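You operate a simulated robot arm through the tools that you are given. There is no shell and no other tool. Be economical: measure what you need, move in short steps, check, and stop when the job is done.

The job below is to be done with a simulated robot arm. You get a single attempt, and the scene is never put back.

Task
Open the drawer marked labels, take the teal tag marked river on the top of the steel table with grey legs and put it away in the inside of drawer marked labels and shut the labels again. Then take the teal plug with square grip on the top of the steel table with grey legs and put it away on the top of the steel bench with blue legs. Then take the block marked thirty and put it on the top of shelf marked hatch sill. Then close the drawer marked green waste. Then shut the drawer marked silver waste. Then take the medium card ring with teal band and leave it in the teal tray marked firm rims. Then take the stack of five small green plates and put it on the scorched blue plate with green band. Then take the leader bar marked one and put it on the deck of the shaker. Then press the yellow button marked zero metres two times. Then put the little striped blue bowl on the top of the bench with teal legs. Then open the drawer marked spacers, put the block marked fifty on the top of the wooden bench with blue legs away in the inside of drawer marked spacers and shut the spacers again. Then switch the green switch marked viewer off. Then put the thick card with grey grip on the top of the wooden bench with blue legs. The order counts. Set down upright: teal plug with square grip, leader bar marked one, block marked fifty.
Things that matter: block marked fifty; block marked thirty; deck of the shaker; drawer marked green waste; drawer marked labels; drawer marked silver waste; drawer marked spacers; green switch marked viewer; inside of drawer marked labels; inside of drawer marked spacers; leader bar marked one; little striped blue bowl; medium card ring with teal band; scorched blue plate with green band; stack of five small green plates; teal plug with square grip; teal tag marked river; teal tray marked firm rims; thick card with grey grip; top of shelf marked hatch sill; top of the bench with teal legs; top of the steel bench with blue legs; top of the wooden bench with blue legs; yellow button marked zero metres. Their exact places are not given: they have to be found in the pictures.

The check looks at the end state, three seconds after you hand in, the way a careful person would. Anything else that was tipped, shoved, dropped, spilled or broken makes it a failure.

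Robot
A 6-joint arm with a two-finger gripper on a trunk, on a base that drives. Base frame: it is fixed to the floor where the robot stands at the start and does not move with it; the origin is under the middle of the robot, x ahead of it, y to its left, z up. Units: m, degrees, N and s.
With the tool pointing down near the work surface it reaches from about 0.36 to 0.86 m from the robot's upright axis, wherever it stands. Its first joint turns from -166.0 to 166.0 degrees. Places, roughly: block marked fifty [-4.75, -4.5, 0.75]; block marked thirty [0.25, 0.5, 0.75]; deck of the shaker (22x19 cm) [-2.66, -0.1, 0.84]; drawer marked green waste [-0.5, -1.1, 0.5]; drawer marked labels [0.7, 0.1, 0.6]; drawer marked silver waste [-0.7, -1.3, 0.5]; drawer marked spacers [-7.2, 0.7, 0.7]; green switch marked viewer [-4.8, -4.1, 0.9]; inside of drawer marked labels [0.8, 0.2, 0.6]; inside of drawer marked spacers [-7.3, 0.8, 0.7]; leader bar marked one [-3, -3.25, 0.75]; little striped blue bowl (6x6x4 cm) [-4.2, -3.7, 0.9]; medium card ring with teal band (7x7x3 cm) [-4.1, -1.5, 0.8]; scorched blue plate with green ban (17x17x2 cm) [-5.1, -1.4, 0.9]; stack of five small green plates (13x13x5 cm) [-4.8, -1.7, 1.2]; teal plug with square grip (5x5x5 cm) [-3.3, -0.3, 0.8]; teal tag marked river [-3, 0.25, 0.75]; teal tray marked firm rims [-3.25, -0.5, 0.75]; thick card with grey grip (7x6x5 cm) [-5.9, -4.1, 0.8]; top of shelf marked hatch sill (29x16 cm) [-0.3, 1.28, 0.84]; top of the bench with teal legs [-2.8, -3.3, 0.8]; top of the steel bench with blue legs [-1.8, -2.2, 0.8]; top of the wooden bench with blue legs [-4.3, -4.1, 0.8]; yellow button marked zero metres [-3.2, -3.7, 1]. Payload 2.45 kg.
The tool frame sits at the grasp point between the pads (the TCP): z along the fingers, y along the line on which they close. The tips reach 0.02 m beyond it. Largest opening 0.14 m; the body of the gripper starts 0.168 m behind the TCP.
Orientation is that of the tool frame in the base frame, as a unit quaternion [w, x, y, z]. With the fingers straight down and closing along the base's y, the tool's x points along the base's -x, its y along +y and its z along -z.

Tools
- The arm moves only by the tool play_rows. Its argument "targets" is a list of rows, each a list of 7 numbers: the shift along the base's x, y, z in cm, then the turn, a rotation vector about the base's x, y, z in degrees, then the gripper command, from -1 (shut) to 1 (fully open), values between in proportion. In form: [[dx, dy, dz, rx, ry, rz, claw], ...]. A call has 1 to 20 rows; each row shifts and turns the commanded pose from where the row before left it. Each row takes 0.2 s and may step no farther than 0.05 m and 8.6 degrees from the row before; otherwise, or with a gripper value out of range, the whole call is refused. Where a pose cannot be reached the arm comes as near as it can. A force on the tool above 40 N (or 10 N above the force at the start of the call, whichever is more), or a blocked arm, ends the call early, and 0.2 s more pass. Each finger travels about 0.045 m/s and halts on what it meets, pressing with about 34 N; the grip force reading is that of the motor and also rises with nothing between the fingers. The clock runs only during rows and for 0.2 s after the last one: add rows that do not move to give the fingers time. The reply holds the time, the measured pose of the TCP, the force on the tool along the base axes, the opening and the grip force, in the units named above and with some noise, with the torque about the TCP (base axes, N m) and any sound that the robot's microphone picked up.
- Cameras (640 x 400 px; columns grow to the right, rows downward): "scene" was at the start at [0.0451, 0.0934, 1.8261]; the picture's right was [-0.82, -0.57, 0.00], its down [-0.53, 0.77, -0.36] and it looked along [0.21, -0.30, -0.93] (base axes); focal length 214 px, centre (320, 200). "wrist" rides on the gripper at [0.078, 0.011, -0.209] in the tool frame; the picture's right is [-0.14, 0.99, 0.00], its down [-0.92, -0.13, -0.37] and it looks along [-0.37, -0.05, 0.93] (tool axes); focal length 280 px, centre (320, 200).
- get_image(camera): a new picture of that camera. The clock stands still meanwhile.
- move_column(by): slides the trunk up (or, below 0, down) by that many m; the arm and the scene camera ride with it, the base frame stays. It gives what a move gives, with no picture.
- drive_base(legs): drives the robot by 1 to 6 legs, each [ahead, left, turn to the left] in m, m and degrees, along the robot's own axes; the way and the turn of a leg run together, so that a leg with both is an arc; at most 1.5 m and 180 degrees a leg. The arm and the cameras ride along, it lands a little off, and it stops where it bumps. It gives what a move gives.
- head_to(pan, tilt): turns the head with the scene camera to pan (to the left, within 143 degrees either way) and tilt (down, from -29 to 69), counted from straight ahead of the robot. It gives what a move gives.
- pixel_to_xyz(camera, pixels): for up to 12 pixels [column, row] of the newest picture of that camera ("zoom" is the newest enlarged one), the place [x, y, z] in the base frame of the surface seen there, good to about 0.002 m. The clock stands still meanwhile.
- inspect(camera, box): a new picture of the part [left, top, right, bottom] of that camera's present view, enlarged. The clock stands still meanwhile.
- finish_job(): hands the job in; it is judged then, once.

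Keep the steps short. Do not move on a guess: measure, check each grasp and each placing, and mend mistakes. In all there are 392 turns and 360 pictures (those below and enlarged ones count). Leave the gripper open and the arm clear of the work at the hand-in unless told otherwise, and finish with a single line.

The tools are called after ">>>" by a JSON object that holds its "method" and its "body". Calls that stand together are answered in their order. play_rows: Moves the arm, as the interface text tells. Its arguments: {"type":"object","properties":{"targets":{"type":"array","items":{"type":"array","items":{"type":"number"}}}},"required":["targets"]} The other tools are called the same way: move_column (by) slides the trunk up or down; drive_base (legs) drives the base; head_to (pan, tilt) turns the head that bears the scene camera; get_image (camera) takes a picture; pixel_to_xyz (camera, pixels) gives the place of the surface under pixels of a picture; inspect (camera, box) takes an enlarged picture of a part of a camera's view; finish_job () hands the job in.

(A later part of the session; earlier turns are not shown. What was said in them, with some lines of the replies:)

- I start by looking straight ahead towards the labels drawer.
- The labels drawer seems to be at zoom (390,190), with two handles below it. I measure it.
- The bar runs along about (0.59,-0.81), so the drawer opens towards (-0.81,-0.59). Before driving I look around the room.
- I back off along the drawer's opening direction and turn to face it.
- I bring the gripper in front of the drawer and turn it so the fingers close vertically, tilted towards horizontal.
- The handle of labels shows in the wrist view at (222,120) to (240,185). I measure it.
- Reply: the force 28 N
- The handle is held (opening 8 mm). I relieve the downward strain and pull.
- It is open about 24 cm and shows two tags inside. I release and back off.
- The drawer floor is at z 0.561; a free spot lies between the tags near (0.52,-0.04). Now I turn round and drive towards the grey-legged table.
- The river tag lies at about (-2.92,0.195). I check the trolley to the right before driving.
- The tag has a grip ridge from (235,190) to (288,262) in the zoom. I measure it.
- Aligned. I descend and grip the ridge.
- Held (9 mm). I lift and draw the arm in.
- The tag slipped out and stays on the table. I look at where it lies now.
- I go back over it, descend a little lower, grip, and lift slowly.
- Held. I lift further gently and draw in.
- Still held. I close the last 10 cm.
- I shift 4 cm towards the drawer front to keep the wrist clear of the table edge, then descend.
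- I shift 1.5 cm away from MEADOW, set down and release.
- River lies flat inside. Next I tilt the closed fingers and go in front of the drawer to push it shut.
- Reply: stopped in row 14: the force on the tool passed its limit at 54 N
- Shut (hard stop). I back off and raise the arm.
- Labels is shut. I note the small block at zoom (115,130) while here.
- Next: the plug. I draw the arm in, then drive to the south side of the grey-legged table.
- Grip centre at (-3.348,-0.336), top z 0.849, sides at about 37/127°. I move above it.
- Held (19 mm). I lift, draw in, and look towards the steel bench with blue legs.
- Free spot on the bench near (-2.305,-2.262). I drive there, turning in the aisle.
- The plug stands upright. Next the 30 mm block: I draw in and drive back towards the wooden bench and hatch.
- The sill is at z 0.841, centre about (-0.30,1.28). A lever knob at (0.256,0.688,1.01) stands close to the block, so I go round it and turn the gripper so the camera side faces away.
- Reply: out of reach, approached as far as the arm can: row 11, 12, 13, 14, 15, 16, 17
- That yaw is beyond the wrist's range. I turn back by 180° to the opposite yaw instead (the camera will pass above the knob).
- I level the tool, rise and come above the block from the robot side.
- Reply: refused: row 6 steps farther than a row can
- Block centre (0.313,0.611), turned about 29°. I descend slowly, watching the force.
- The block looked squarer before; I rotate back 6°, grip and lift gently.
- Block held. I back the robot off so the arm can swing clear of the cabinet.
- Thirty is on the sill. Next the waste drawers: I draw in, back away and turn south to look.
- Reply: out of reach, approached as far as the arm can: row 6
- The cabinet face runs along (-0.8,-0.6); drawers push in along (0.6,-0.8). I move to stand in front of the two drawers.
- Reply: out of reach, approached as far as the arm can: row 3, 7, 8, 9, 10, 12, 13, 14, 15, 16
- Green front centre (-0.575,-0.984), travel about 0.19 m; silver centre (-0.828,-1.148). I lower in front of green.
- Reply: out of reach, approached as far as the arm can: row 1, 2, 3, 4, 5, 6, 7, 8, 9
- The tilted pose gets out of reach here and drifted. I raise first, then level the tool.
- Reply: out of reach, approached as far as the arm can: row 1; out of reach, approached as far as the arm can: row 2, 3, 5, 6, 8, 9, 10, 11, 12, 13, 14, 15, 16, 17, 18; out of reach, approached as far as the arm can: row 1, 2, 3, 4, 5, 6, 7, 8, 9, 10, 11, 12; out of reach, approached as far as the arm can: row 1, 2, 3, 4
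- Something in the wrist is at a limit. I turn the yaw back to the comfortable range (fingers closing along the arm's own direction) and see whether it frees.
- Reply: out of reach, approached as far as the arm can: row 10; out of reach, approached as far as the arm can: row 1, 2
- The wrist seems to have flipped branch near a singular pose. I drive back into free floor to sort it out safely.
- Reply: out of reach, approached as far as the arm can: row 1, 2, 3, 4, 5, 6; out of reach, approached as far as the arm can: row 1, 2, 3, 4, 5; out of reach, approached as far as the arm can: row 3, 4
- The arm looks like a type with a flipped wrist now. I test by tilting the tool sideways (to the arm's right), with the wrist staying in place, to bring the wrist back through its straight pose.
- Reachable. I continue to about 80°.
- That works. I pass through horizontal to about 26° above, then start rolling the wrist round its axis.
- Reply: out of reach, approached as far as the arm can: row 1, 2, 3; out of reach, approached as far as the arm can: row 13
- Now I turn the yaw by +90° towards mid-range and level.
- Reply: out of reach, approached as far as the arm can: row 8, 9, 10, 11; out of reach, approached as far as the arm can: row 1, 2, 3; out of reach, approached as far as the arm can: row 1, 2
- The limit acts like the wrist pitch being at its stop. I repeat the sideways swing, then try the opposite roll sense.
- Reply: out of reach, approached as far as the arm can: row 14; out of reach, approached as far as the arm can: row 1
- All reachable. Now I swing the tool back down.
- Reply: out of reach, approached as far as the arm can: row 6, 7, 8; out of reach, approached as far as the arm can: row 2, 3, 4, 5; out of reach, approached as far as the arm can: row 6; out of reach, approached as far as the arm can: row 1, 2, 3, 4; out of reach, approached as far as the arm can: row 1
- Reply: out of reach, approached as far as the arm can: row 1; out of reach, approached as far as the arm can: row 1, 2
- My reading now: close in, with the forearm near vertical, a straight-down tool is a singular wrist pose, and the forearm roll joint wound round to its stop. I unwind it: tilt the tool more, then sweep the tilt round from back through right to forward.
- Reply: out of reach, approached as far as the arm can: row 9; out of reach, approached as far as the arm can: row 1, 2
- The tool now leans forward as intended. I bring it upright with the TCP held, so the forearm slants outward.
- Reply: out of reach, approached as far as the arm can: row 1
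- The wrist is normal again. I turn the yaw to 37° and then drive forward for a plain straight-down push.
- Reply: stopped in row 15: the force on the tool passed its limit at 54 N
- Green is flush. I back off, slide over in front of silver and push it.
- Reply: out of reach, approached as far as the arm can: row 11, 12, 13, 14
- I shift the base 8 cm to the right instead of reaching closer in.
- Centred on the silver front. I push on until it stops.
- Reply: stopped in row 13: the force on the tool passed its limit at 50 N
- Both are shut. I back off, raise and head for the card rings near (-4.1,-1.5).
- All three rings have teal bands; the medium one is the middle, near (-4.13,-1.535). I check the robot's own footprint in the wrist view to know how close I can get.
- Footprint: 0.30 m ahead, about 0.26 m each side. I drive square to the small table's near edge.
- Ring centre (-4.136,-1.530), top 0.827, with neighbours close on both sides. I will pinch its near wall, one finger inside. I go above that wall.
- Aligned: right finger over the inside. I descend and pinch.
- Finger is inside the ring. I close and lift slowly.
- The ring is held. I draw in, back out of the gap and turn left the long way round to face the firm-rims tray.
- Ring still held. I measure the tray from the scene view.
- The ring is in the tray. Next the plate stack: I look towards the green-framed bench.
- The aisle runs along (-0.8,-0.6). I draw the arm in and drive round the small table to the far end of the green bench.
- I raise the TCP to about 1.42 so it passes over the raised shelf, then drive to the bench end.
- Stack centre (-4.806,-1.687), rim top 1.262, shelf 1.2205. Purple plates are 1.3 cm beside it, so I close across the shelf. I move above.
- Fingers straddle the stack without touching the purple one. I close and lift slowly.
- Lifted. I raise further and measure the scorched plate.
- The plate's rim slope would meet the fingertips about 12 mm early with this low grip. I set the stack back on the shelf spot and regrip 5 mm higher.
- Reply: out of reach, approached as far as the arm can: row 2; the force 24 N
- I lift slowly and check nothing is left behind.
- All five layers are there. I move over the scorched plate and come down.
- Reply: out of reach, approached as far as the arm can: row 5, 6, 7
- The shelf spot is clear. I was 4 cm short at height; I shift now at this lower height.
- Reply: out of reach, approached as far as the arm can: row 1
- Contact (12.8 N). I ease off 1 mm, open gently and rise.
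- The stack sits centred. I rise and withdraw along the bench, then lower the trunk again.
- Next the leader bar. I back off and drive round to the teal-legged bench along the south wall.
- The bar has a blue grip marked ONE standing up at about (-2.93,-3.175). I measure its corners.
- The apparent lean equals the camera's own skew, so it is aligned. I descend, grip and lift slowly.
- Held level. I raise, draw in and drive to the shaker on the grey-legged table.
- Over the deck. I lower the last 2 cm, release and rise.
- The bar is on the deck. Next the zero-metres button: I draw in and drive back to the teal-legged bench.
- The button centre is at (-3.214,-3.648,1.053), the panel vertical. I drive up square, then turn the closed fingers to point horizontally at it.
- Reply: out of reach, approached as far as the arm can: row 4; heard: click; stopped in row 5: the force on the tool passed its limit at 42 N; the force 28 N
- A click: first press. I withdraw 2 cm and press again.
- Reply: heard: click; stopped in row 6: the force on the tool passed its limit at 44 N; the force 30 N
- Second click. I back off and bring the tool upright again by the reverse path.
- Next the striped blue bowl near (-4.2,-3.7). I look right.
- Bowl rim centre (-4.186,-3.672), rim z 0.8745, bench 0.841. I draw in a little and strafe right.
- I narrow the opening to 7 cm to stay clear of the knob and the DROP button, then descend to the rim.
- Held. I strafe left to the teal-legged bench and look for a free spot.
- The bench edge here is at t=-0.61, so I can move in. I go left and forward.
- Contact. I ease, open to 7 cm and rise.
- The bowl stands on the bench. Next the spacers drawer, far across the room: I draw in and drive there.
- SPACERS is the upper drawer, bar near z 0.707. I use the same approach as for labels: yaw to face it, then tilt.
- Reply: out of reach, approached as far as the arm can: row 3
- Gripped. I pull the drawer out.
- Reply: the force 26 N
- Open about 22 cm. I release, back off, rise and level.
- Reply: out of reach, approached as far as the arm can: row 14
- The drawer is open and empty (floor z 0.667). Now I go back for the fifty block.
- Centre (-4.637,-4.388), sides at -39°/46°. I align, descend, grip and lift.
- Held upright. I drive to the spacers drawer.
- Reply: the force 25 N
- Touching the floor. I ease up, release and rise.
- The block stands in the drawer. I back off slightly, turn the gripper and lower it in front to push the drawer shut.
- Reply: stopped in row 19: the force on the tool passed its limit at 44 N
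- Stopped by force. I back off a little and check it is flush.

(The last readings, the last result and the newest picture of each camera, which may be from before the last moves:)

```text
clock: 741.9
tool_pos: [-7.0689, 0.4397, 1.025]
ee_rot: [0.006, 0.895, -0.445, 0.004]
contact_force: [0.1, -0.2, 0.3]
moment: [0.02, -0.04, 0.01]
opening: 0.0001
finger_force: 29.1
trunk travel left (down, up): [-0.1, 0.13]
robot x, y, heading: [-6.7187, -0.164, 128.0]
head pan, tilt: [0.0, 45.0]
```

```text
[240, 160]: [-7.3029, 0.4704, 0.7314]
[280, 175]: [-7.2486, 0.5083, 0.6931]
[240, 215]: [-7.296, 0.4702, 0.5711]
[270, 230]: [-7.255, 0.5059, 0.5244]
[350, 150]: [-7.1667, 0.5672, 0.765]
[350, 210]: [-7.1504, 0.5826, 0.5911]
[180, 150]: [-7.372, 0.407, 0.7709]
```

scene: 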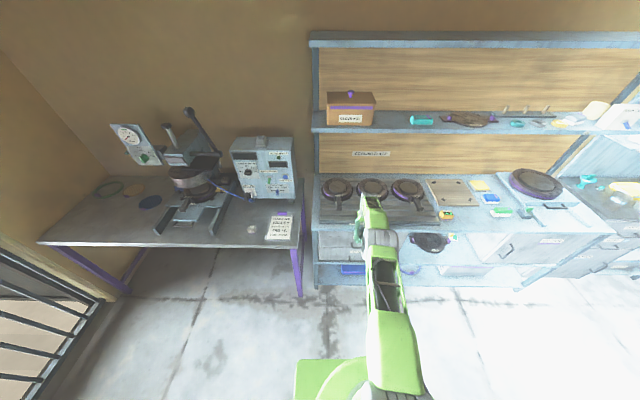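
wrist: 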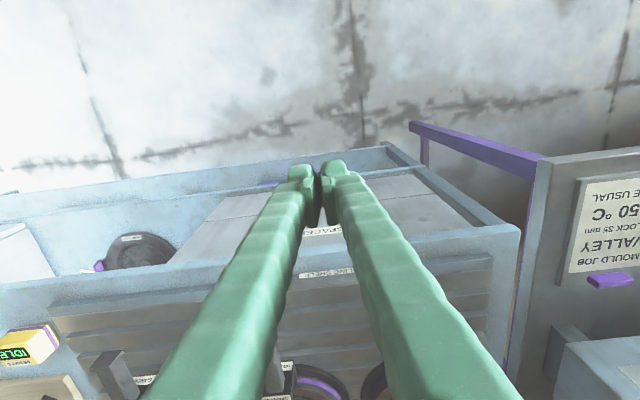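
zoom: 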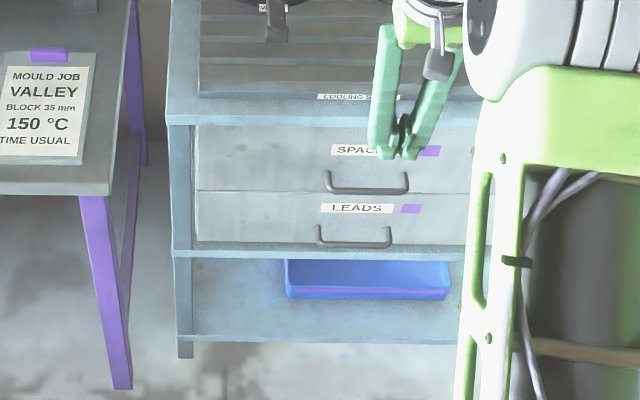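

Spacers is flush with its neighbour. Next the viewer switch: I draw in and drive back to the wooden blue-legged bench.

>>> {"method": "play_rows", "body": {"targets": [[1.9, -3.25, 1.5, 0, 0, 0, -1], [1.9, -3.25, 1.5, 0, 0, 0, -1], [1.9, -3.25, 1.5, 0, 0, 0, -1], [1.9, -3.25, 1.5, 0, 0, 0, -1]]}}

>>> {"method": "drive_base", "body": {"legs": [[-1.15, 0.23, 0], [-1.14, 0.23, 0], [-1.4, 0.05, 0], [0, 0, 179]]}}

>>> {"method": "get_image", "body": {"camera": "scene"}}

>>> {"method": "get_image", "body": {"camera": "wrist"}}

```text
clock: 742.9
tool_pos: [-6.9909, 0.312, 1.0849]
ee_rot: [0.005, 0.895, -0.446, 0.004]
contact_force: [1.0, -0.5, 0.9]
moment: [0.02, 0.03, 0.01]
opening: 0.0002
finger_force: 28.8
trunk travel left (down, up): [-0.1, 0.13]
robot x, y, heading: [-6.7172, -0.1656, 127.5]
head pan, tilt: [0.0, 45.0]
```

```text
clock: 768.0
tool_pos: [-4.6846, -3.8815, 1.0851]
ee_rot: [-0.005, 0.471, 0.882, 0.006]
contact_force: [0.1, 0.2, 0.2]
moment: [0.01, 0.01, -0.01]
opening: 0.0
finger_force: 29.8
trunk travel left (down, up): [-0.1, 0.13]
robot x, y, heading: [-4.927, -3.391, -55.5]
head pan, tilt: [0.0, 45.0]
```

```text
167 pictures are left
```

scene: 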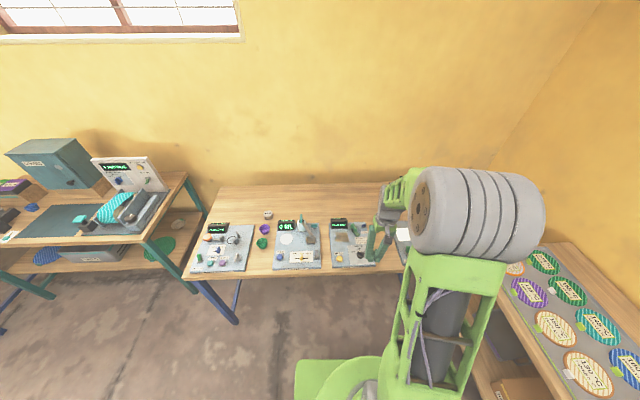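

```text
166 pictures are left
```

wrist: 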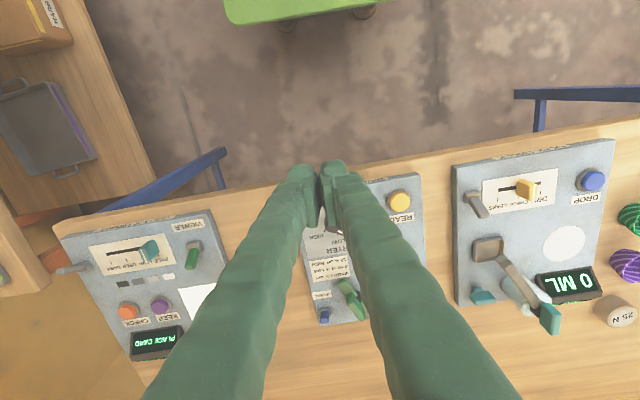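

>>> {"method": "inspect", "body": {"camera": "wrist", "box": [60, 200, 240, 360]}}

>>> {"method": "pixel_to_xyz", "body": {"camera": "wrist", "pixels": [[192, 244], [193, 255], [195, 265], [188, 225], [215, 250], [150, 247], [200, 300]]}}

```text
2.50 times, centred on (150, 280) of wrist
```

zoom: 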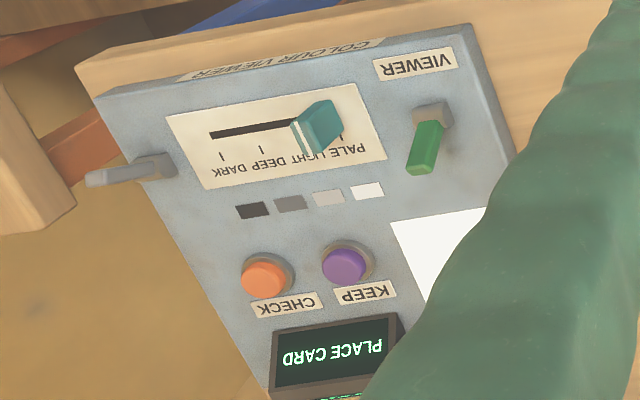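

```text
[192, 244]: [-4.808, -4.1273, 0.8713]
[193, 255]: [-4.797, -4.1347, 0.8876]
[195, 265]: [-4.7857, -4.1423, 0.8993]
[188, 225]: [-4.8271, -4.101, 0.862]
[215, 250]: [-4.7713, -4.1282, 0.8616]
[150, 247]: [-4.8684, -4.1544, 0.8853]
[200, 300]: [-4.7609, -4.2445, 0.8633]
```

The viewer switch lever leans away towards the wall and the display is lit, so it is on. I go behind the lever with closed fingers.

>>> {"method": "play_rows", "body": {"targets": [[-1.2, -4.1, 0, 0.5, 0.7, 0.5, -1], [-1.2, -4.1, 0, 0.3, 0.5, 0.5, -1], [-1.2, -4.1, 0, 0, 0, 0, -1], [-1.2, -4.1, 0, 0, 0, 0, -1], [-1.2, -4.1, 0, 0, 0, 0, -1], [-1.3, -4.1, 0, 0, 0, 0, -1], [-1.3, -4.1, 0, 0, 0, 0, -1], [0, 0, -4, 0, 0, 0, -1], [0, 0, -4, 0, 0, 0, -1], [0, 0, -4, 0, 0, 0, -1], [0, 0, 0, 0, 0, 0, -1]]}}

>>> {"method": "get_image", "body": {"camera": "wrist"}}

```text
clock: 770.4
tool_pos: [-4.7723, -4.1701, 0.9634]
ee_rot: [-0.017, 0.462, 0.887, 0.007]
contact_force: [0.8, 0.4, -0.7]
moment: [0.04, -0.02, 0.01]
opening: 0.0
finger_force: 29.8
trunk travel left (down, up): [-0.1, 0.13]
robot x, y, heading: [-4.9324, -3.3871, -55.6]
head pan, tilt: [0.0, 45.0]
```

```text
164 pictures are left
```

wrist: 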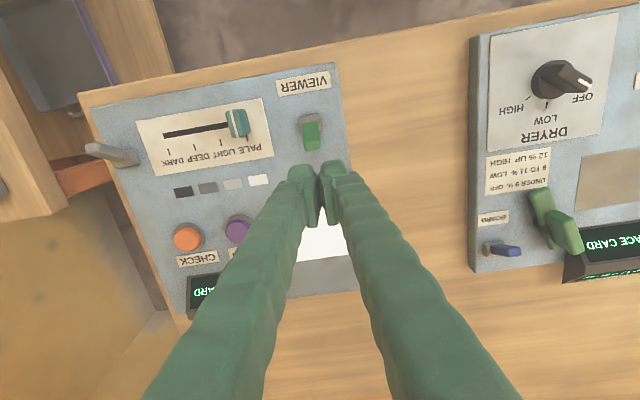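

>>> {"method": "pixel_to_xyz", "body": {"camera": "wrist", "pixels": [[310, 140], [310, 130], [308, 118], [310, 147], [300, 145], [318, 145]]}}

```text
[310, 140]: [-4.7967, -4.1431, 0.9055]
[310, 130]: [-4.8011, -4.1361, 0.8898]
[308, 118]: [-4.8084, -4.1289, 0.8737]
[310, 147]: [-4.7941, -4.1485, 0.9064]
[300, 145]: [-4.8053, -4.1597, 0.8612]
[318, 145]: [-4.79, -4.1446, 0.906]
```

>>> {"method": "play_rows", "body": {"targets": [[0.3, -0.4, -2, 0, 0, 0, -1], [0, 0, -2, 0, 0, 0, -1], [0, 0, -1.8, 0, 0, 0, -1], [0, 0, 0, 0, 0, 0, -1]]}}

>>> {"method": "play_rows", "body": {"targets": [[-0.6, 0.8, 0, 0, 0, 0, -1], [-0.6, 0.8, 0, 0, 0, 0, -1], [-0.6, 0.8, 0, 0, 0, 0, -1], [-0.6, 0.8, 0, 0, 0, 0, -1], [-0.6, 0.8, 0, 0, 0, 0, -1]]}}

>>> {"method": "get_image", "body": {"camera": "wrist"}}

```text
clock: 771.4
tool_pos: [-4.7682, -4.1737, 0.9064]
ee_rot: [-0.017, 0.463, 0.886, 0.007]
contact_force: [-1.0, -0.2, 0.6]
moment: [0.0, -0.02, 0.04]
opening: 0.0
finger_force: 29.3
trunk travel left (down, up): [-0.1, 0.13]
robot x, y, heading: [-4.9277, -3.39, -55.6]
head pan, tilt: [0.0, 45.0]
```

```text
clock: 772.6
tool_pos: [-4.7934, -4.1404, 0.9097]
ee_rot: [-0.013, 0.461, 0.887, 0.002]
contact_force: [21.1, -28.7, 5.1]
moment: [-0.37, -0.13, 0.33]
opening: 0.0001
finger_force: 29.1
trunk travel left (down, up): [-0.1, 0.13]
robot x, y, heading: [-4.925, -3.3886, -55.5]
head pan, tilt: [0.0, 45.0]
heard: click
```

```text
163 pictures are left
```

wrist: 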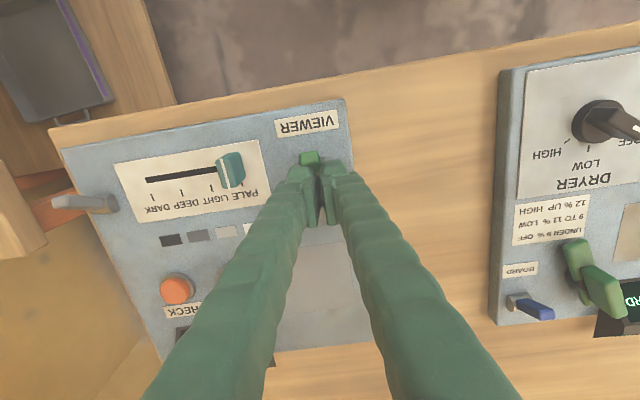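

A click, and the screen went dark. I back off and check.

>>> {"method": "play_rows", "body": {"targets": [[0.6, -0.8, 0, 0, 0, 0, -1], [0.6, -0.8, 0.5, 0, 0, 0, -1], [0, 0, 4, 0, 0, 0, -1], [0, 0, 4, 0, 0, 0, -1], [0, 0, 4, 0, 0, 0, -1], [0, 0, 4, 0, 0, 0, -1]]}}

>>> {"method": "inspect", "body": {"camera": "wrist", "box": [120, 80, 380, 320]}}

```text
clock: 774.0
tool_pos: [-4.789, -4.1464, 1.0734]
ee_rot: [-0.017, 0.462, 0.887, 0.008]
contact_force: [0.5, -0.1, 0.6]
moment: [-0.01, 0.01, 0.02]
opening: 0.0
finger_force: 29.3
trunk travel left (down, up): [-0.1, 0.13]
robot x, y, heading: [-4.9315, -3.3874, -55.4]
head pan, tilt: [0.0, 45.0]
```

```text
1.67 times, centred on (250, 200) of wrist
```

zoom: 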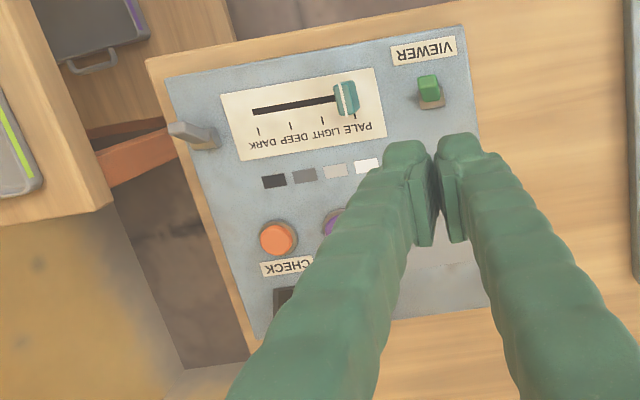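

The switch now leans the other way and the viewer is off. Last item: I look towards the thick card near (-5.9,-4.1).

>>> {"method": "head_to", "body": {"pan": -90, "tilt": 45}}

>>> {"method": "get_image", "body": {"camera": "scene"}}

```text
clock: 775.7
tool_pos: [-4.7893, -4.147, 1.0725]
ee_rot: [-0.017, 0.462, 0.887, 0.007]
contact_force: [-0.5, -0.8, 0.6]
moment: [0.0, -0.01, 0.02]
opening: 0.0
finger_force: 29.1
trunk travel left (down, up): [-0.1, 0.13]
robot x, y, heading: [-4.9268, -3.3867, -55.5]
head pan, tilt: [-90.0, 45.0]
```

```text
161 pictures are left
```

scene: 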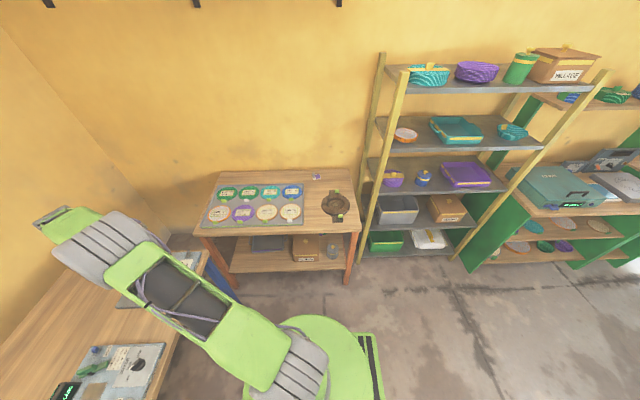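

>>> {"method": "inspect", "body": {"camera": "scene", "box": [195, 160, 365, 290]}}

>>> {"method": "pixel_to_xyz", "body": {"camera": "scene", "pixels": [[316, 177], [335, 206], [197, 232], [355, 228], [348, 280], [290, 210], [235, 298], [308, 182], [230, 195]]}}

```text
3.08 times, centred on (280, 225) of scene
```

zoom: 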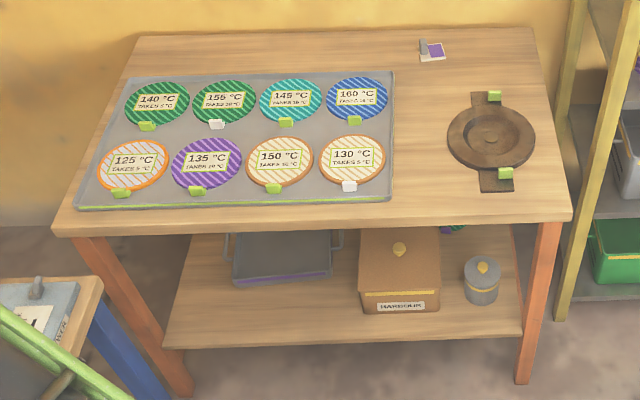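

```text
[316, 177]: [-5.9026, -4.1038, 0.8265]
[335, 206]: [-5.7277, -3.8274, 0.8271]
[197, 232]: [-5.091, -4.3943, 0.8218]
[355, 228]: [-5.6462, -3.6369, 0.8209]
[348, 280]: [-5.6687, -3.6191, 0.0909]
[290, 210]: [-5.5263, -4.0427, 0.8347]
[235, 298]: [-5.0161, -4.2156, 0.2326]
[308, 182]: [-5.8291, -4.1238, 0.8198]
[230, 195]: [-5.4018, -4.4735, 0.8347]
```

>>> {"method": "inspect", "body": {"camera": "scene", "box": [300, 165, 332, 185]}}

>>> {"method": "pixel_to_xyz", "body": {"camera": "zoom", "pixels": [[270, 160], [255, 160], [300, 180], [370, 220], [340, 250], [400, 180], [250, 200], [280, 240]]}}

>>> {"method": "pixel_to_xyz", "body": {"camera": "scene", "pixels": [[360, 262], [455, 255], [365, 250]]}}

```text
16.00 times, centred on (316, 175) of scene
```

zoom: 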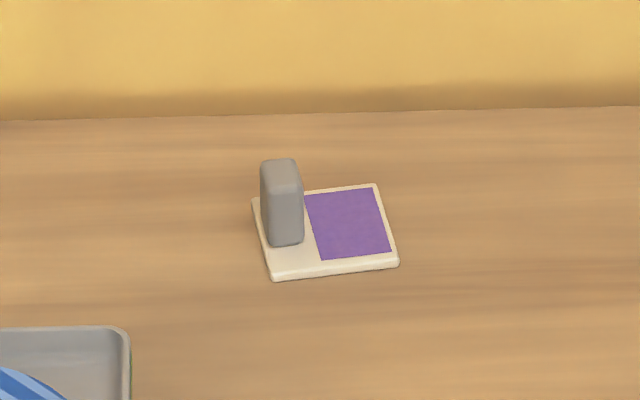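

```text
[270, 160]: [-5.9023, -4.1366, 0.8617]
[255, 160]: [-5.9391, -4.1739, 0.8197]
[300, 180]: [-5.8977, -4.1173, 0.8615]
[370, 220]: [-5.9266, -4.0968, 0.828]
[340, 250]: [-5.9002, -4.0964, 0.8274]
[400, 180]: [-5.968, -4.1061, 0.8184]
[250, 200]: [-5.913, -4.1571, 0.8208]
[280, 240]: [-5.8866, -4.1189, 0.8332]
```

```text
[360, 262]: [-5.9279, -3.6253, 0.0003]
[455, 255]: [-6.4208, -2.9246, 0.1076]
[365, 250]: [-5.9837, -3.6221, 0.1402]
```

>>> {"method": "play_rows", "body": {"targets": [[-0.8, 4.3, 0.2, 1, 1.5, 0, -0.5], [-0.8, 4.3, 0.2, 0.7, 1, 0, -0.3], [-0.8, 4.3, 0.2, 0, 0, 0, -0.1], [-0.8, 4.3, 0, 0, 0, 0, -0.1], [-0.5, 3, 0, 0, 0, 0, -0.1]]}}

>>> {"method": "drive_base", "body": {"legs": [[0, 0, -87.5], [0.37, 0, 0]]}}

>>> {"method": "get_image", "body": {"camera": "wrist"}}

```text
clock: 776.9
tool_pos: [-4.8239, -3.9465, 1.0787]
ee_rot: [-0.043, 0.463, 0.885, 0.01]
contact_force: [0.7, 0.2, 0.3]
moment: [-0.01, 0.02, -0.02]
opening: 0.0631
finger_force: 0.1
trunk travel left (down, up): [-0.1, 0.13]
robot x, y, heading: [-4.93, -3.388, -55.6]
head pan, tilt: [-90.0, 45.0]
```

```text
clock: 783.0
tool_pos: [-5.7825, -3.732, 1.0786]
ee_rot: [-0.024, 0.949, 0.313, 0.037]
contact_force: [0.5, 0.0, 0.9]
moment: [0.04, 0.0, 0.02]
opening: 0.0631
finger_force: 0.1
trunk travel left (down, up): [-0.1, 0.13]
robot x, y, heading: [-5.2316, -3.6094, -143.8]
head pan, tilt: [-90.0, 45.0]
```

```text
158 pictures are left
```

wrist: 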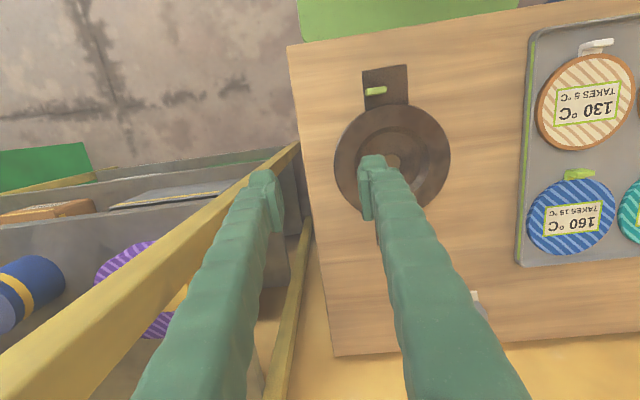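

The yellow rack is close on the left. I move away from it first, levelling the tool, and towards the card.

>>> {"method": "play_rows", "body": {"targets": [[1.8, -2.4, 0, 0, 0, 0, -0.1], [1.8, -2.4, 0, -1.95, 1.6, 0, -0.1], [1.8, -2.4, 0, -1.95, 1.6, 0, -0.1], [0.6, -3.4, 0, 0, 0, 0, -0.1], [0, -3.4, 0, 0, 0, 0, -0.1], [0, 0, 0, 0, 0, 0, -0.1]]}}

>>> {"method": "get_image", "body": {"camera": "wrist"}}

```text
clock: 784.4
tool_pos: [-5.7216, -3.8701, 1.08]
ee_rot: [0.0, 0.949, 0.315, 0.0]
contact_force: [0.2, 0.3, -0.2]
moment: [0.0, -0.01, 0.0]
opening: 0.063
finger_force: 0.0
trunk travel left (down, up): [-0.1, 0.13]
robot x, y, heading: [-5.2309, -3.6047, -144.2]
head pan, tilt: [-90.0, 45.0]
```

```text
157 pictures are left
```

wrist: 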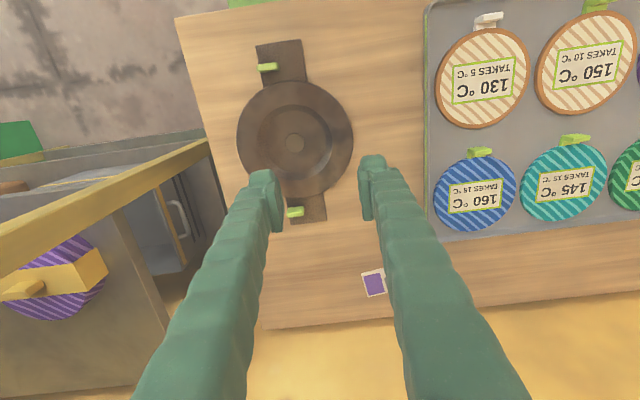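

>>> {"method": "drive_base", "body": {"legs": [[0.035, 0, 0]]}}

>>> {"method": "play_rows", "body": {"targets": [[-2, -3.5, 0, 0, 0, 0, -0.1], [-2.5, -3.5, 0, 0, 0, 0, -0.1], [-2.5, -3.5, 0, 0, 0, 0, -0.1], [-2.5, -3.5, 0, 0, 0, 0, -0.1], [0, 0, 0, 0, 0, 0, -0.1]]}}

>>> {"method": "get_image", "body": {"camera": "wrist"}}

```text
clock: 785.2
tool_pos: [-5.7518, -3.8906, 1.0804]
ee_rot: [0.0, 0.949, 0.314, 0.001]
contact_force: [-0.5, -0.3, 0.6]
moment: [0.05, -0.06, 0.02]
opening: 0.0629
finger_force: 0.0
trunk travel left (down, up): [-0.1, 0.13]
robot x, y, heading: [-5.2571, -3.6283, -143.7]
head pan, tilt: [-90.0, 45.0]
```

```text
clock: 786.5
tool_pos: [-5.8455, -4.0307, 1.0817]
ee_rot: [0.0, 0.949, 0.315, 0.0]
contact_force: [-0.5, 0.0, -1.6]
moment: [0.0, -0.01, 0.01]
opening: 0.0629
finger_force: 0.1
trunk travel left (down, up): [-0.1, 0.13]
robot x, y, heading: [-5.2615, -3.6307, -143.8]
head pan, tilt: [-90.0, 45.0]
```

```text
156 pictures are left
```

wrist: 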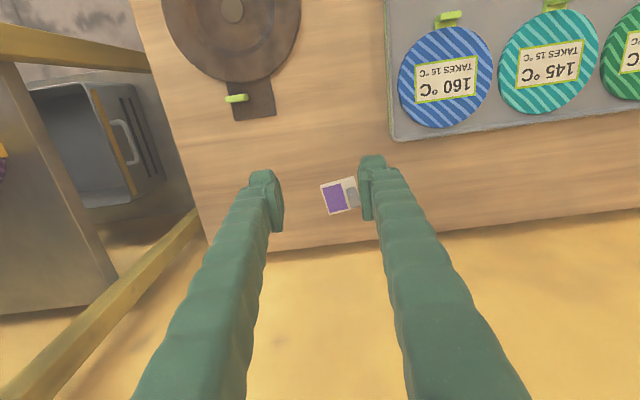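

>>> {"method": "inspect", "body": {"camera": "wrist", "box": [300, 160, 380, 230]}}

>>> {"method": "pixel_to_xyz", "body": {"camera": "zoom", "pixels": [[385, 200], [385, 180], [400, 230], [420, 170], [270, 200], [170, 200], [250, 310], [390, 270], [350, 150], [370, 230]]}}

```text
5.71 times, centred on (340, 195) of wrist
```

zoom: 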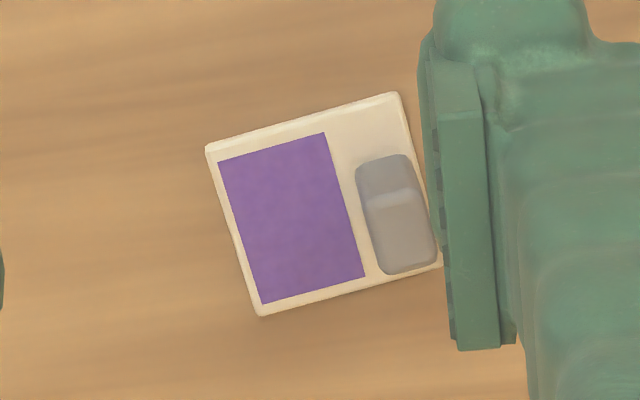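

```text
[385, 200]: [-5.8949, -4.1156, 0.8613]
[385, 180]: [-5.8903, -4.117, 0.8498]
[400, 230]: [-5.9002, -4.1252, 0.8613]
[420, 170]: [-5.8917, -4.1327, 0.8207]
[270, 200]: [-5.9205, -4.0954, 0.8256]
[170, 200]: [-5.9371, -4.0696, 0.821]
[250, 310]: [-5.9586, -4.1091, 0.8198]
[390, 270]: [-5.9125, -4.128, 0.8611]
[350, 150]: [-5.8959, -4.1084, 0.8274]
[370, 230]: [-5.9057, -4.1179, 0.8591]
```

>>> {"method": "pixel_to_xyz", "body": {"camera": "zoom", "pixels": [[370, 210], [410, 198], [430, 258], [388, 268], [401, 234]]}}

```text
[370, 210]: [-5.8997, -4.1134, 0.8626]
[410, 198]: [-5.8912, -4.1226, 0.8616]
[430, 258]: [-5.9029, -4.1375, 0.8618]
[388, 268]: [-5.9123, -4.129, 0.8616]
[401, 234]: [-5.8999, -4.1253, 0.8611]
```

Grip centre (-5.9015,-4.1256), thin side at about -42°. I align above and descend.

>>> {"method": "play_rows", "body": {"targets": [[-1.9, -3.2, -2, 0, 0, 5, -0.3], [-1.9, -3.2, -3, 0, 0, 6, -0.3], [-1.8, -3.1, -3, 0, 0, 0, -0.3], [0, 0, -4, 0, 0, 0, -0.3], [0, 0, 0, 0, 0, 0, -0.3]]}}

>>> {"method": "get_image", "body": {"camera": "wrist"}}

```text
clock: 787.6
tool_pos: [-5.9013, -4.1247, 0.9591]
ee_rot: [0.0, 0.915, 0.403, 0.001]
contact_force: [1.2, -0.6, 0.2]
moment: [0.02, 0.03, 0.01]
opening: 0.0491
finger_force: 0.1
trunk travel left (down, up): [-0.1, 0.13]
robot x, y, heading: [-5.2553, -3.6288, -143.8]
head pan, tilt: [-90.0, 45.0]
```

```text
154 pictures are left
```

wrist: 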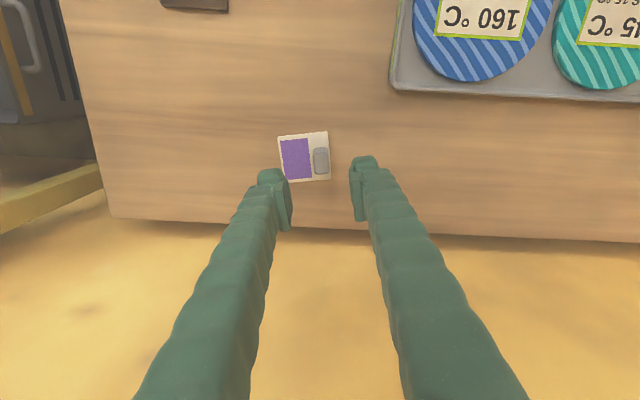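

>>> {"method": "play_rows", "body": {"targets": [[0, 0, -4, 0, 0, 0, -0.4], [0, -0.1, -4, 0, 0, 0, -0.4], [0, 0, -2, 0, 0, 0, -0.4], [0, 0, -0.7, 0, 0, 0, -0.4], [0, 0, 0, 0, 0, 0, -1], [0, 0, 0, 0, 0, 0, -1], [0, 0, 0, 0, 0, 0, -1], [0, 0, 0, 0, 0, 0, -1], [0, 0, 0.4, 0, 0, 0, -1], [0, 0, 0.6, 0, 0, 0, -1], [0, 0, 1, 0, 0, 0, -1], [0, 0, 1.5, 0, 0, 0, -1], [0, 0, 2, 0, 0, 0, -1]]}}

>>> {"method": "get_image", "body": {"camera": "wrist"}}

```text
clock: 790.5
tool_pos: [-5.9012, -4.1258, 0.9083]
ee_rot: [0.0, 0.915, 0.403, 0.001]
contact_force: [-0.1, -0.5, 0.4]
moment: [-0.02, 0.03, -0.02]
opening: 0.0162
finger_force: 34.2
trunk travel left (down, up): [-0.1, 0.13]
robot x, y, heading: [-5.2611, -3.6304, -143.5]
head pan, tilt: [-90.0, 45.0]
```

```text
153 pictures are left
```

wrist: 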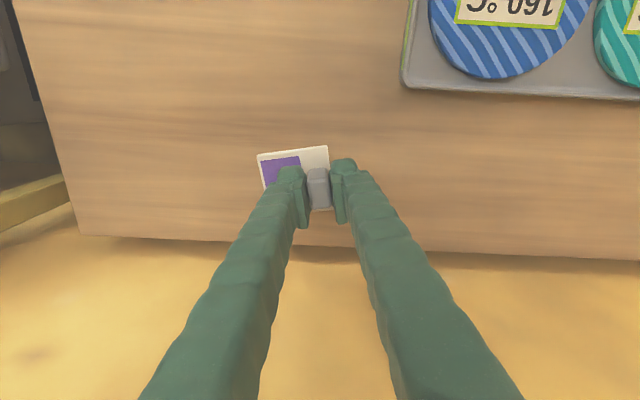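

Held. I lift, draw in and drive to the wooden bench.

>>> {"method": "play_rows", "body": {"targets": [[0, 0, 3, 0, 0, 0, -1], [0, 0, 3, 0, 0, 0, -1], [0, 0, 3, 0, 0, 0, -1], [0, 0, 3, 0, 0, 0, -1], [0, 0, 3, 0, 0, 0, -1], [2.3, 1.77, 1.5, 0, 0, 0, -1], [2.3, 1.77, 0.5, 0, 0, 0, -1], [2.3, 1.77, 0, 0, 0, 0, -1], [2.3, 1.77, 0, 0, 0, 0, -1], [2.3, 1.77, 0, 0, 0, 0, -1], [2.3, 1.77, 0, 0, 0, 0, -1], [2.3, 1.77, 0, 0, 0, 0, -1], [2.3, 1.77, 0, 0, 0, 0, -1], [2.3, 1.77, 0, 0, 0, 0, -1]]}}

>>> {"method": "drive_base", "body": {"legs": [[-0.4, 0, 0], [0, 0, 90], [0.2, 0, 0]]}}

>>> {"method": "get_image", "body": {"camera": "wrist"}}

```text
clock: 793.5
tool_pos: [-5.6949, -3.968, 1.0781]
ee_rot: [0.0, 0.915, 0.403, -0.001]
contact_force: [-0.9, 0.2, 0.1]
moment: [-0.02, 0.05, 0.03]
opening: 0.0164
finger_force: 34.6
trunk travel left (down, up): [-0.1, 0.13]
robot x, y, heading: [-5.2542, -3.6291, -143.6]
head pan, tilt: [-90.0, 45.0]
```

```text
clock: 800.9
tool_pos: [-4.4877, -4.0041, 1.0784]
ee_rot: [-0.002, 0.367, 0.93, 0.001]
contact_force: [1.1, -0.4, -0.1]
moment: [0.05, 0.03, -0.01]
opening: 0.0162
finger_force: 34.0
trunk travel left (down, up): [-0.1, 0.13]
robot x, y, heading: [-4.8213, -3.5635, -54.3]
head pan, tilt: [-90.0, 45.0]
```

```text
152 pictures are left
```

wrist: 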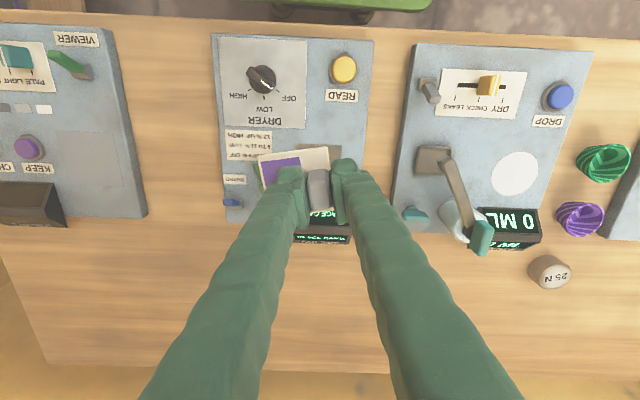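

>>> {"method": "pixel_to_xyz", "body": {"camera": "wrist", "pixels": [[180, 280], [200, 330], [130, 280], [345, 240], [320, 300], [60, 220], [230, 260]]}}

```text
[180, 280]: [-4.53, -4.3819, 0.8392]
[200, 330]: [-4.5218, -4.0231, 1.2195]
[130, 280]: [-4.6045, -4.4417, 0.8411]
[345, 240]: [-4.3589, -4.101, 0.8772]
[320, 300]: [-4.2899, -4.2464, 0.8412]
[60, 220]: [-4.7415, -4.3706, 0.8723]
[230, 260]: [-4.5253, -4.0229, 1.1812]
```

>>> {"method": "drive_base", "body": {"legs": [[0.05, 0, 0]]}}

>>> {"method": "play_rows", "body": {"targets": [[-0.9, -3.7, 0, 0, 0, 0, -1], [-0.9, -3.7, 0, 0, 0, 0, -1], [-0.9, -3.7, 0, 0, 0, 0, -1], [-0.9, -3.7, 0, 0, 0, 0, -1], [-0.9, -3.7, 0, 0, 0, 0, -1], [-0.9, -3.7, 0, 0, 0, 0, -1], [-0.9, -3.7, 0, 0, 0, 0, -1], [-0.9, -3.7, 0, 0, 0, 0, -1], [0, 0, 0, 0, 0, 0, -1]]}}

>>> {"method": "get_image", "body": {"camera": "wrist"}}

```text
clock: 801.9
tool_pos: [-4.4593, -4.0457, 1.0785]
ee_rot: [-0.001, 0.367, 0.93, 0.0]
contact_force: [1.0, -0.7, -0.3]
moment: [0.08, 0.06, -0.02]
opening: 0.0163
finger_force: 34.3
trunk travel left (down, up): [-0.1, 0.13]
robot x, y, heading: [-4.7926, -3.6083, -54.1]
head pan, tilt: [-90.0, 45.0]
```

```text
clock: 803.9
tool_pos: [-4.5289, -4.3398, 1.0802]
ee_rot: [0.0, 0.366, 0.931, 0.0]
contact_force: [-0.4, 0.4, 0.1]
moment: [0.0, 0.01, -0.02]
opening: 0.0163
finger_force: 33.7
trunk travel left (down, up): [-0.1, 0.13]
robot x, y, heading: [-4.788, -3.6043, -54.4]
head pan, tilt: [-90.0, 45.0]
```

```text
151 pictures are left
```

wrist: 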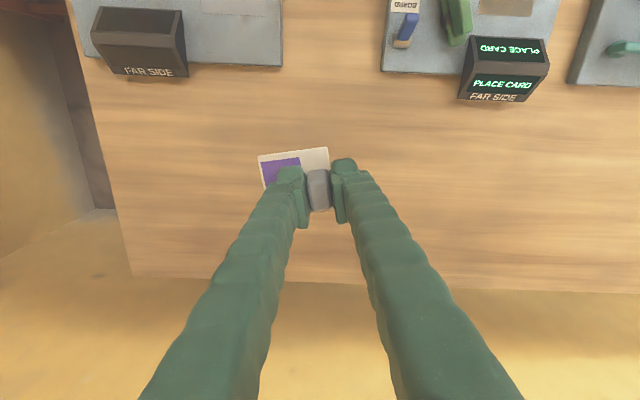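

>>> {"method": "play_rows", "body": {"targets": [[0, 0, -4, 0, 0, 0, -1], [0, 0, -4, 0, 0, 0, -1], [0, 0, -4, 0, 0, 0, -1], [0, 0, -4, 0, 0, 0, -1], [0, 0, -2.5, 0, 0, 0, -1], [0, 0, -1.2, 0, 0, 0, -1], [0, 0, -0.6, 0, 0, 0, -1], [0, 0, 0, 0, 0, 0, -1]]}}

```text
clock: 805.7
tool_pos: [-4.5317, -4.3421, 0.8753]
ee_rot: [0.0, 0.366, 0.931, 0.001]
contact_force: [-0.7, -0.6, 0.3]
moment: [-0.01, 0.03, 0.0]
opening: 0.0166
finger_force: 33.9
trunk travel left (down, up): [-0.1, 0.13]
robot x, y, heading: [-4.7943, -3.6049, -54.1]
head pan, tilt: [-90.0, 45.0]
```

>>> {"method": "play_rows", "body": {"targets": [[0, 0, -0.15, 0, 0, 0, -1], [0, 0, -0.1, 0, 0, 0, -1], [0, 0, 0, 0, 0, 0, -0.6], [0, 0, 0, 0, 0, 0, -0.4], [0, 0, 0, 0, 0, 0, -0.4], [0, 0, 1, 0, 0, 0, -0.4], [0, 0, 3, 0, 0, 0, -0.4], [0, 0, 4, 0, 0, 0, -0.4], [0, 0, 4, 0, 0, 0, -0.4], [0, 0, 4, 0, 0, 0, -0.4], [0, 0, 4, 0, 0, 0, 0.2]]}}

>>> {"method": "get_image", "body": {"camera": "wrist"}}

```text
clock: 808.1
tool_pos: [-4.5324, -4.3417, 1.075]
ee_rot: [0.0, 0.366, 0.931, 0.0]
contact_force: [0.3, -0.7, 1.2]
moment: [-0.02, 0.01, 0.03]
opening: 0.0765
finger_force: 0.0
trunk travel left (down, up): [-0.1, 0.13]
robot x, y, heading: [-4.7903, -3.604, -54.3]
head pan, tilt: [-90.0, 45.0]
```

```text
150 pictures are left
```

wrist: 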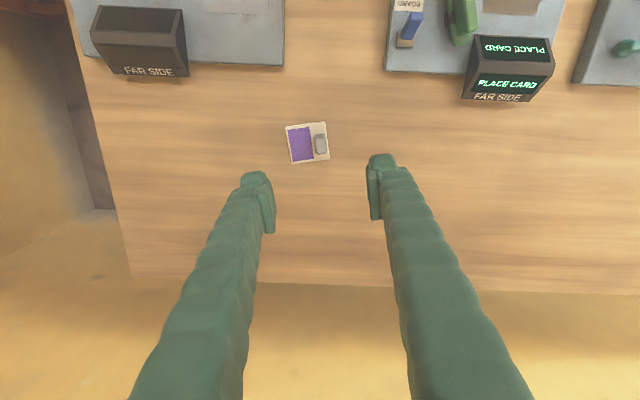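

The card stands on the bench. I withdraw the arm, open the gripper, back away, and look once more at the rack and bench.

>>> {"method": "play_rows", "body": {"targets": [[-1.3, 3.7, 0.5, 0, 0, 0, 0.6], [-1.3, 3.7, 0.5, 0, 0, 0, 1], [-1.3, 3.7, 0, 0, 0, 0, 1], [-1.3, 3.7, 0, 0, 0, 0, 1], [-1.3, 3.7, 0, 0, 0, 0, 1]]}}

>>> {"method": "drive_base", "body": {"legs": [[-0.35, 0.2, 0]]}}

>>> {"method": "head_to", "body": {"pan": -80, "tilt": 35}}

>>> {"method": "get_image", "body": {"camera": "scene"}}

>>> {"method": "head_to", "body": {"pan": 10, "tilt": 40}}

>>> {"method": "get_image", "body": {"camera": "scene"}}

```text
clock: 809.3
tool_pos: [-4.5968, -4.1541, 1.0854]
ee_rot: [-0.001, 0.367, 0.93, 0.0]
contact_force: [-0.5, -0.5, -0.5]
moment: [-0.04, 0.02, -0.01]
opening: 0.1399
finger_force: 0.0
trunk travel left (down, up): [-0.1, 0.13]
robot x, y, heading: [-4.7945, -3.6049, -54.6]
head pan, tilt: [-90.0, 45.0]
```

```text
clock: 811.8
tool_pos: [-4.6357, -3.7511, 1.0864]
ee_rot: [-0.001, 0.367, 0.93, 0.001]
contact_force: [0.1, 0.9, 0.1]
moment: [-0.03, -0.03, -0.01]
opening: 0.14
finger_force: 0.1
trunk travel left (down, up): [-0.1, 0.13]
robot x, y, heading: [-4.8327, -3.2001, -54.3]
head pan, tilt: [-90.0, 45.0]
```

```text
clock: 812.5
tool_pos: [-4.6364, -3.7512, 1.0858]
ee_rot: [0.0, 0.366, 0.93, 0.001]
contact_force: [0.1, 0.0, -0.5]
moment: [0.0, 0.01, 0.01]
opening: 0.14
finger_force: 0.1
trunk travel left (down, up): [-0.1, 0.13]
robot x, y, heading: [-4.8335, -3.1989, -54.4]
head pan, tilt: [-80.0, 35.0]
```

```text
149 pictures are left
```

scene: 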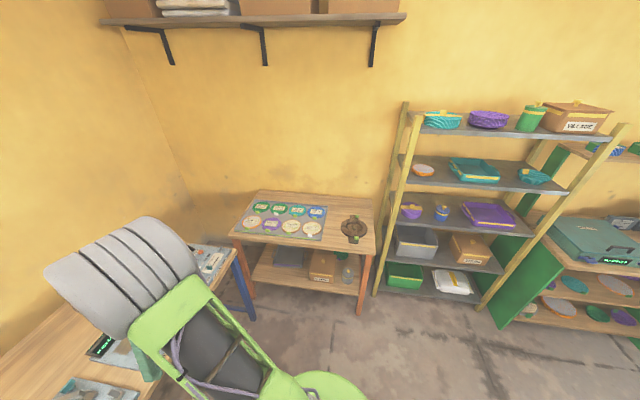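

```text
clock: 814.1
tool_pos: [-4.637, -3.7509, 1.0848]
ee_rot: [-0.001, 0.366, 0.931, 0.001]
contact_force: [0.7, -0.1, -0.3]
moment: [0.05, 0.0, -0.04]
opening: 0.1402
finger_force: 0.2
trunk travel left (down, up): [-0.1, 0.13]
robot x, y, heading: [-4.8332, -3.2036, -54.3]
head pan, tilt: [10.0, 40.0]
```

```text
148 pictures are left
```

scene: 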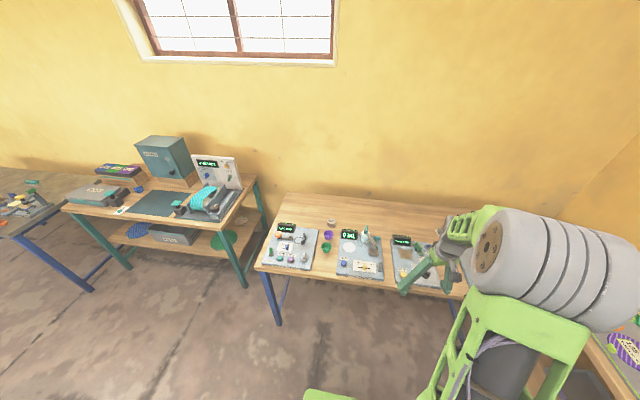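

Everything looks undisturbed, the gripper is open and the arm is clear. I hand in.

>>> {"method": "finish_job", "body": {}}

```text
The job is handed in.
```

I completed all thirteen steps in the order given and handed the job in, with the gripper open and the arm clear of the work.
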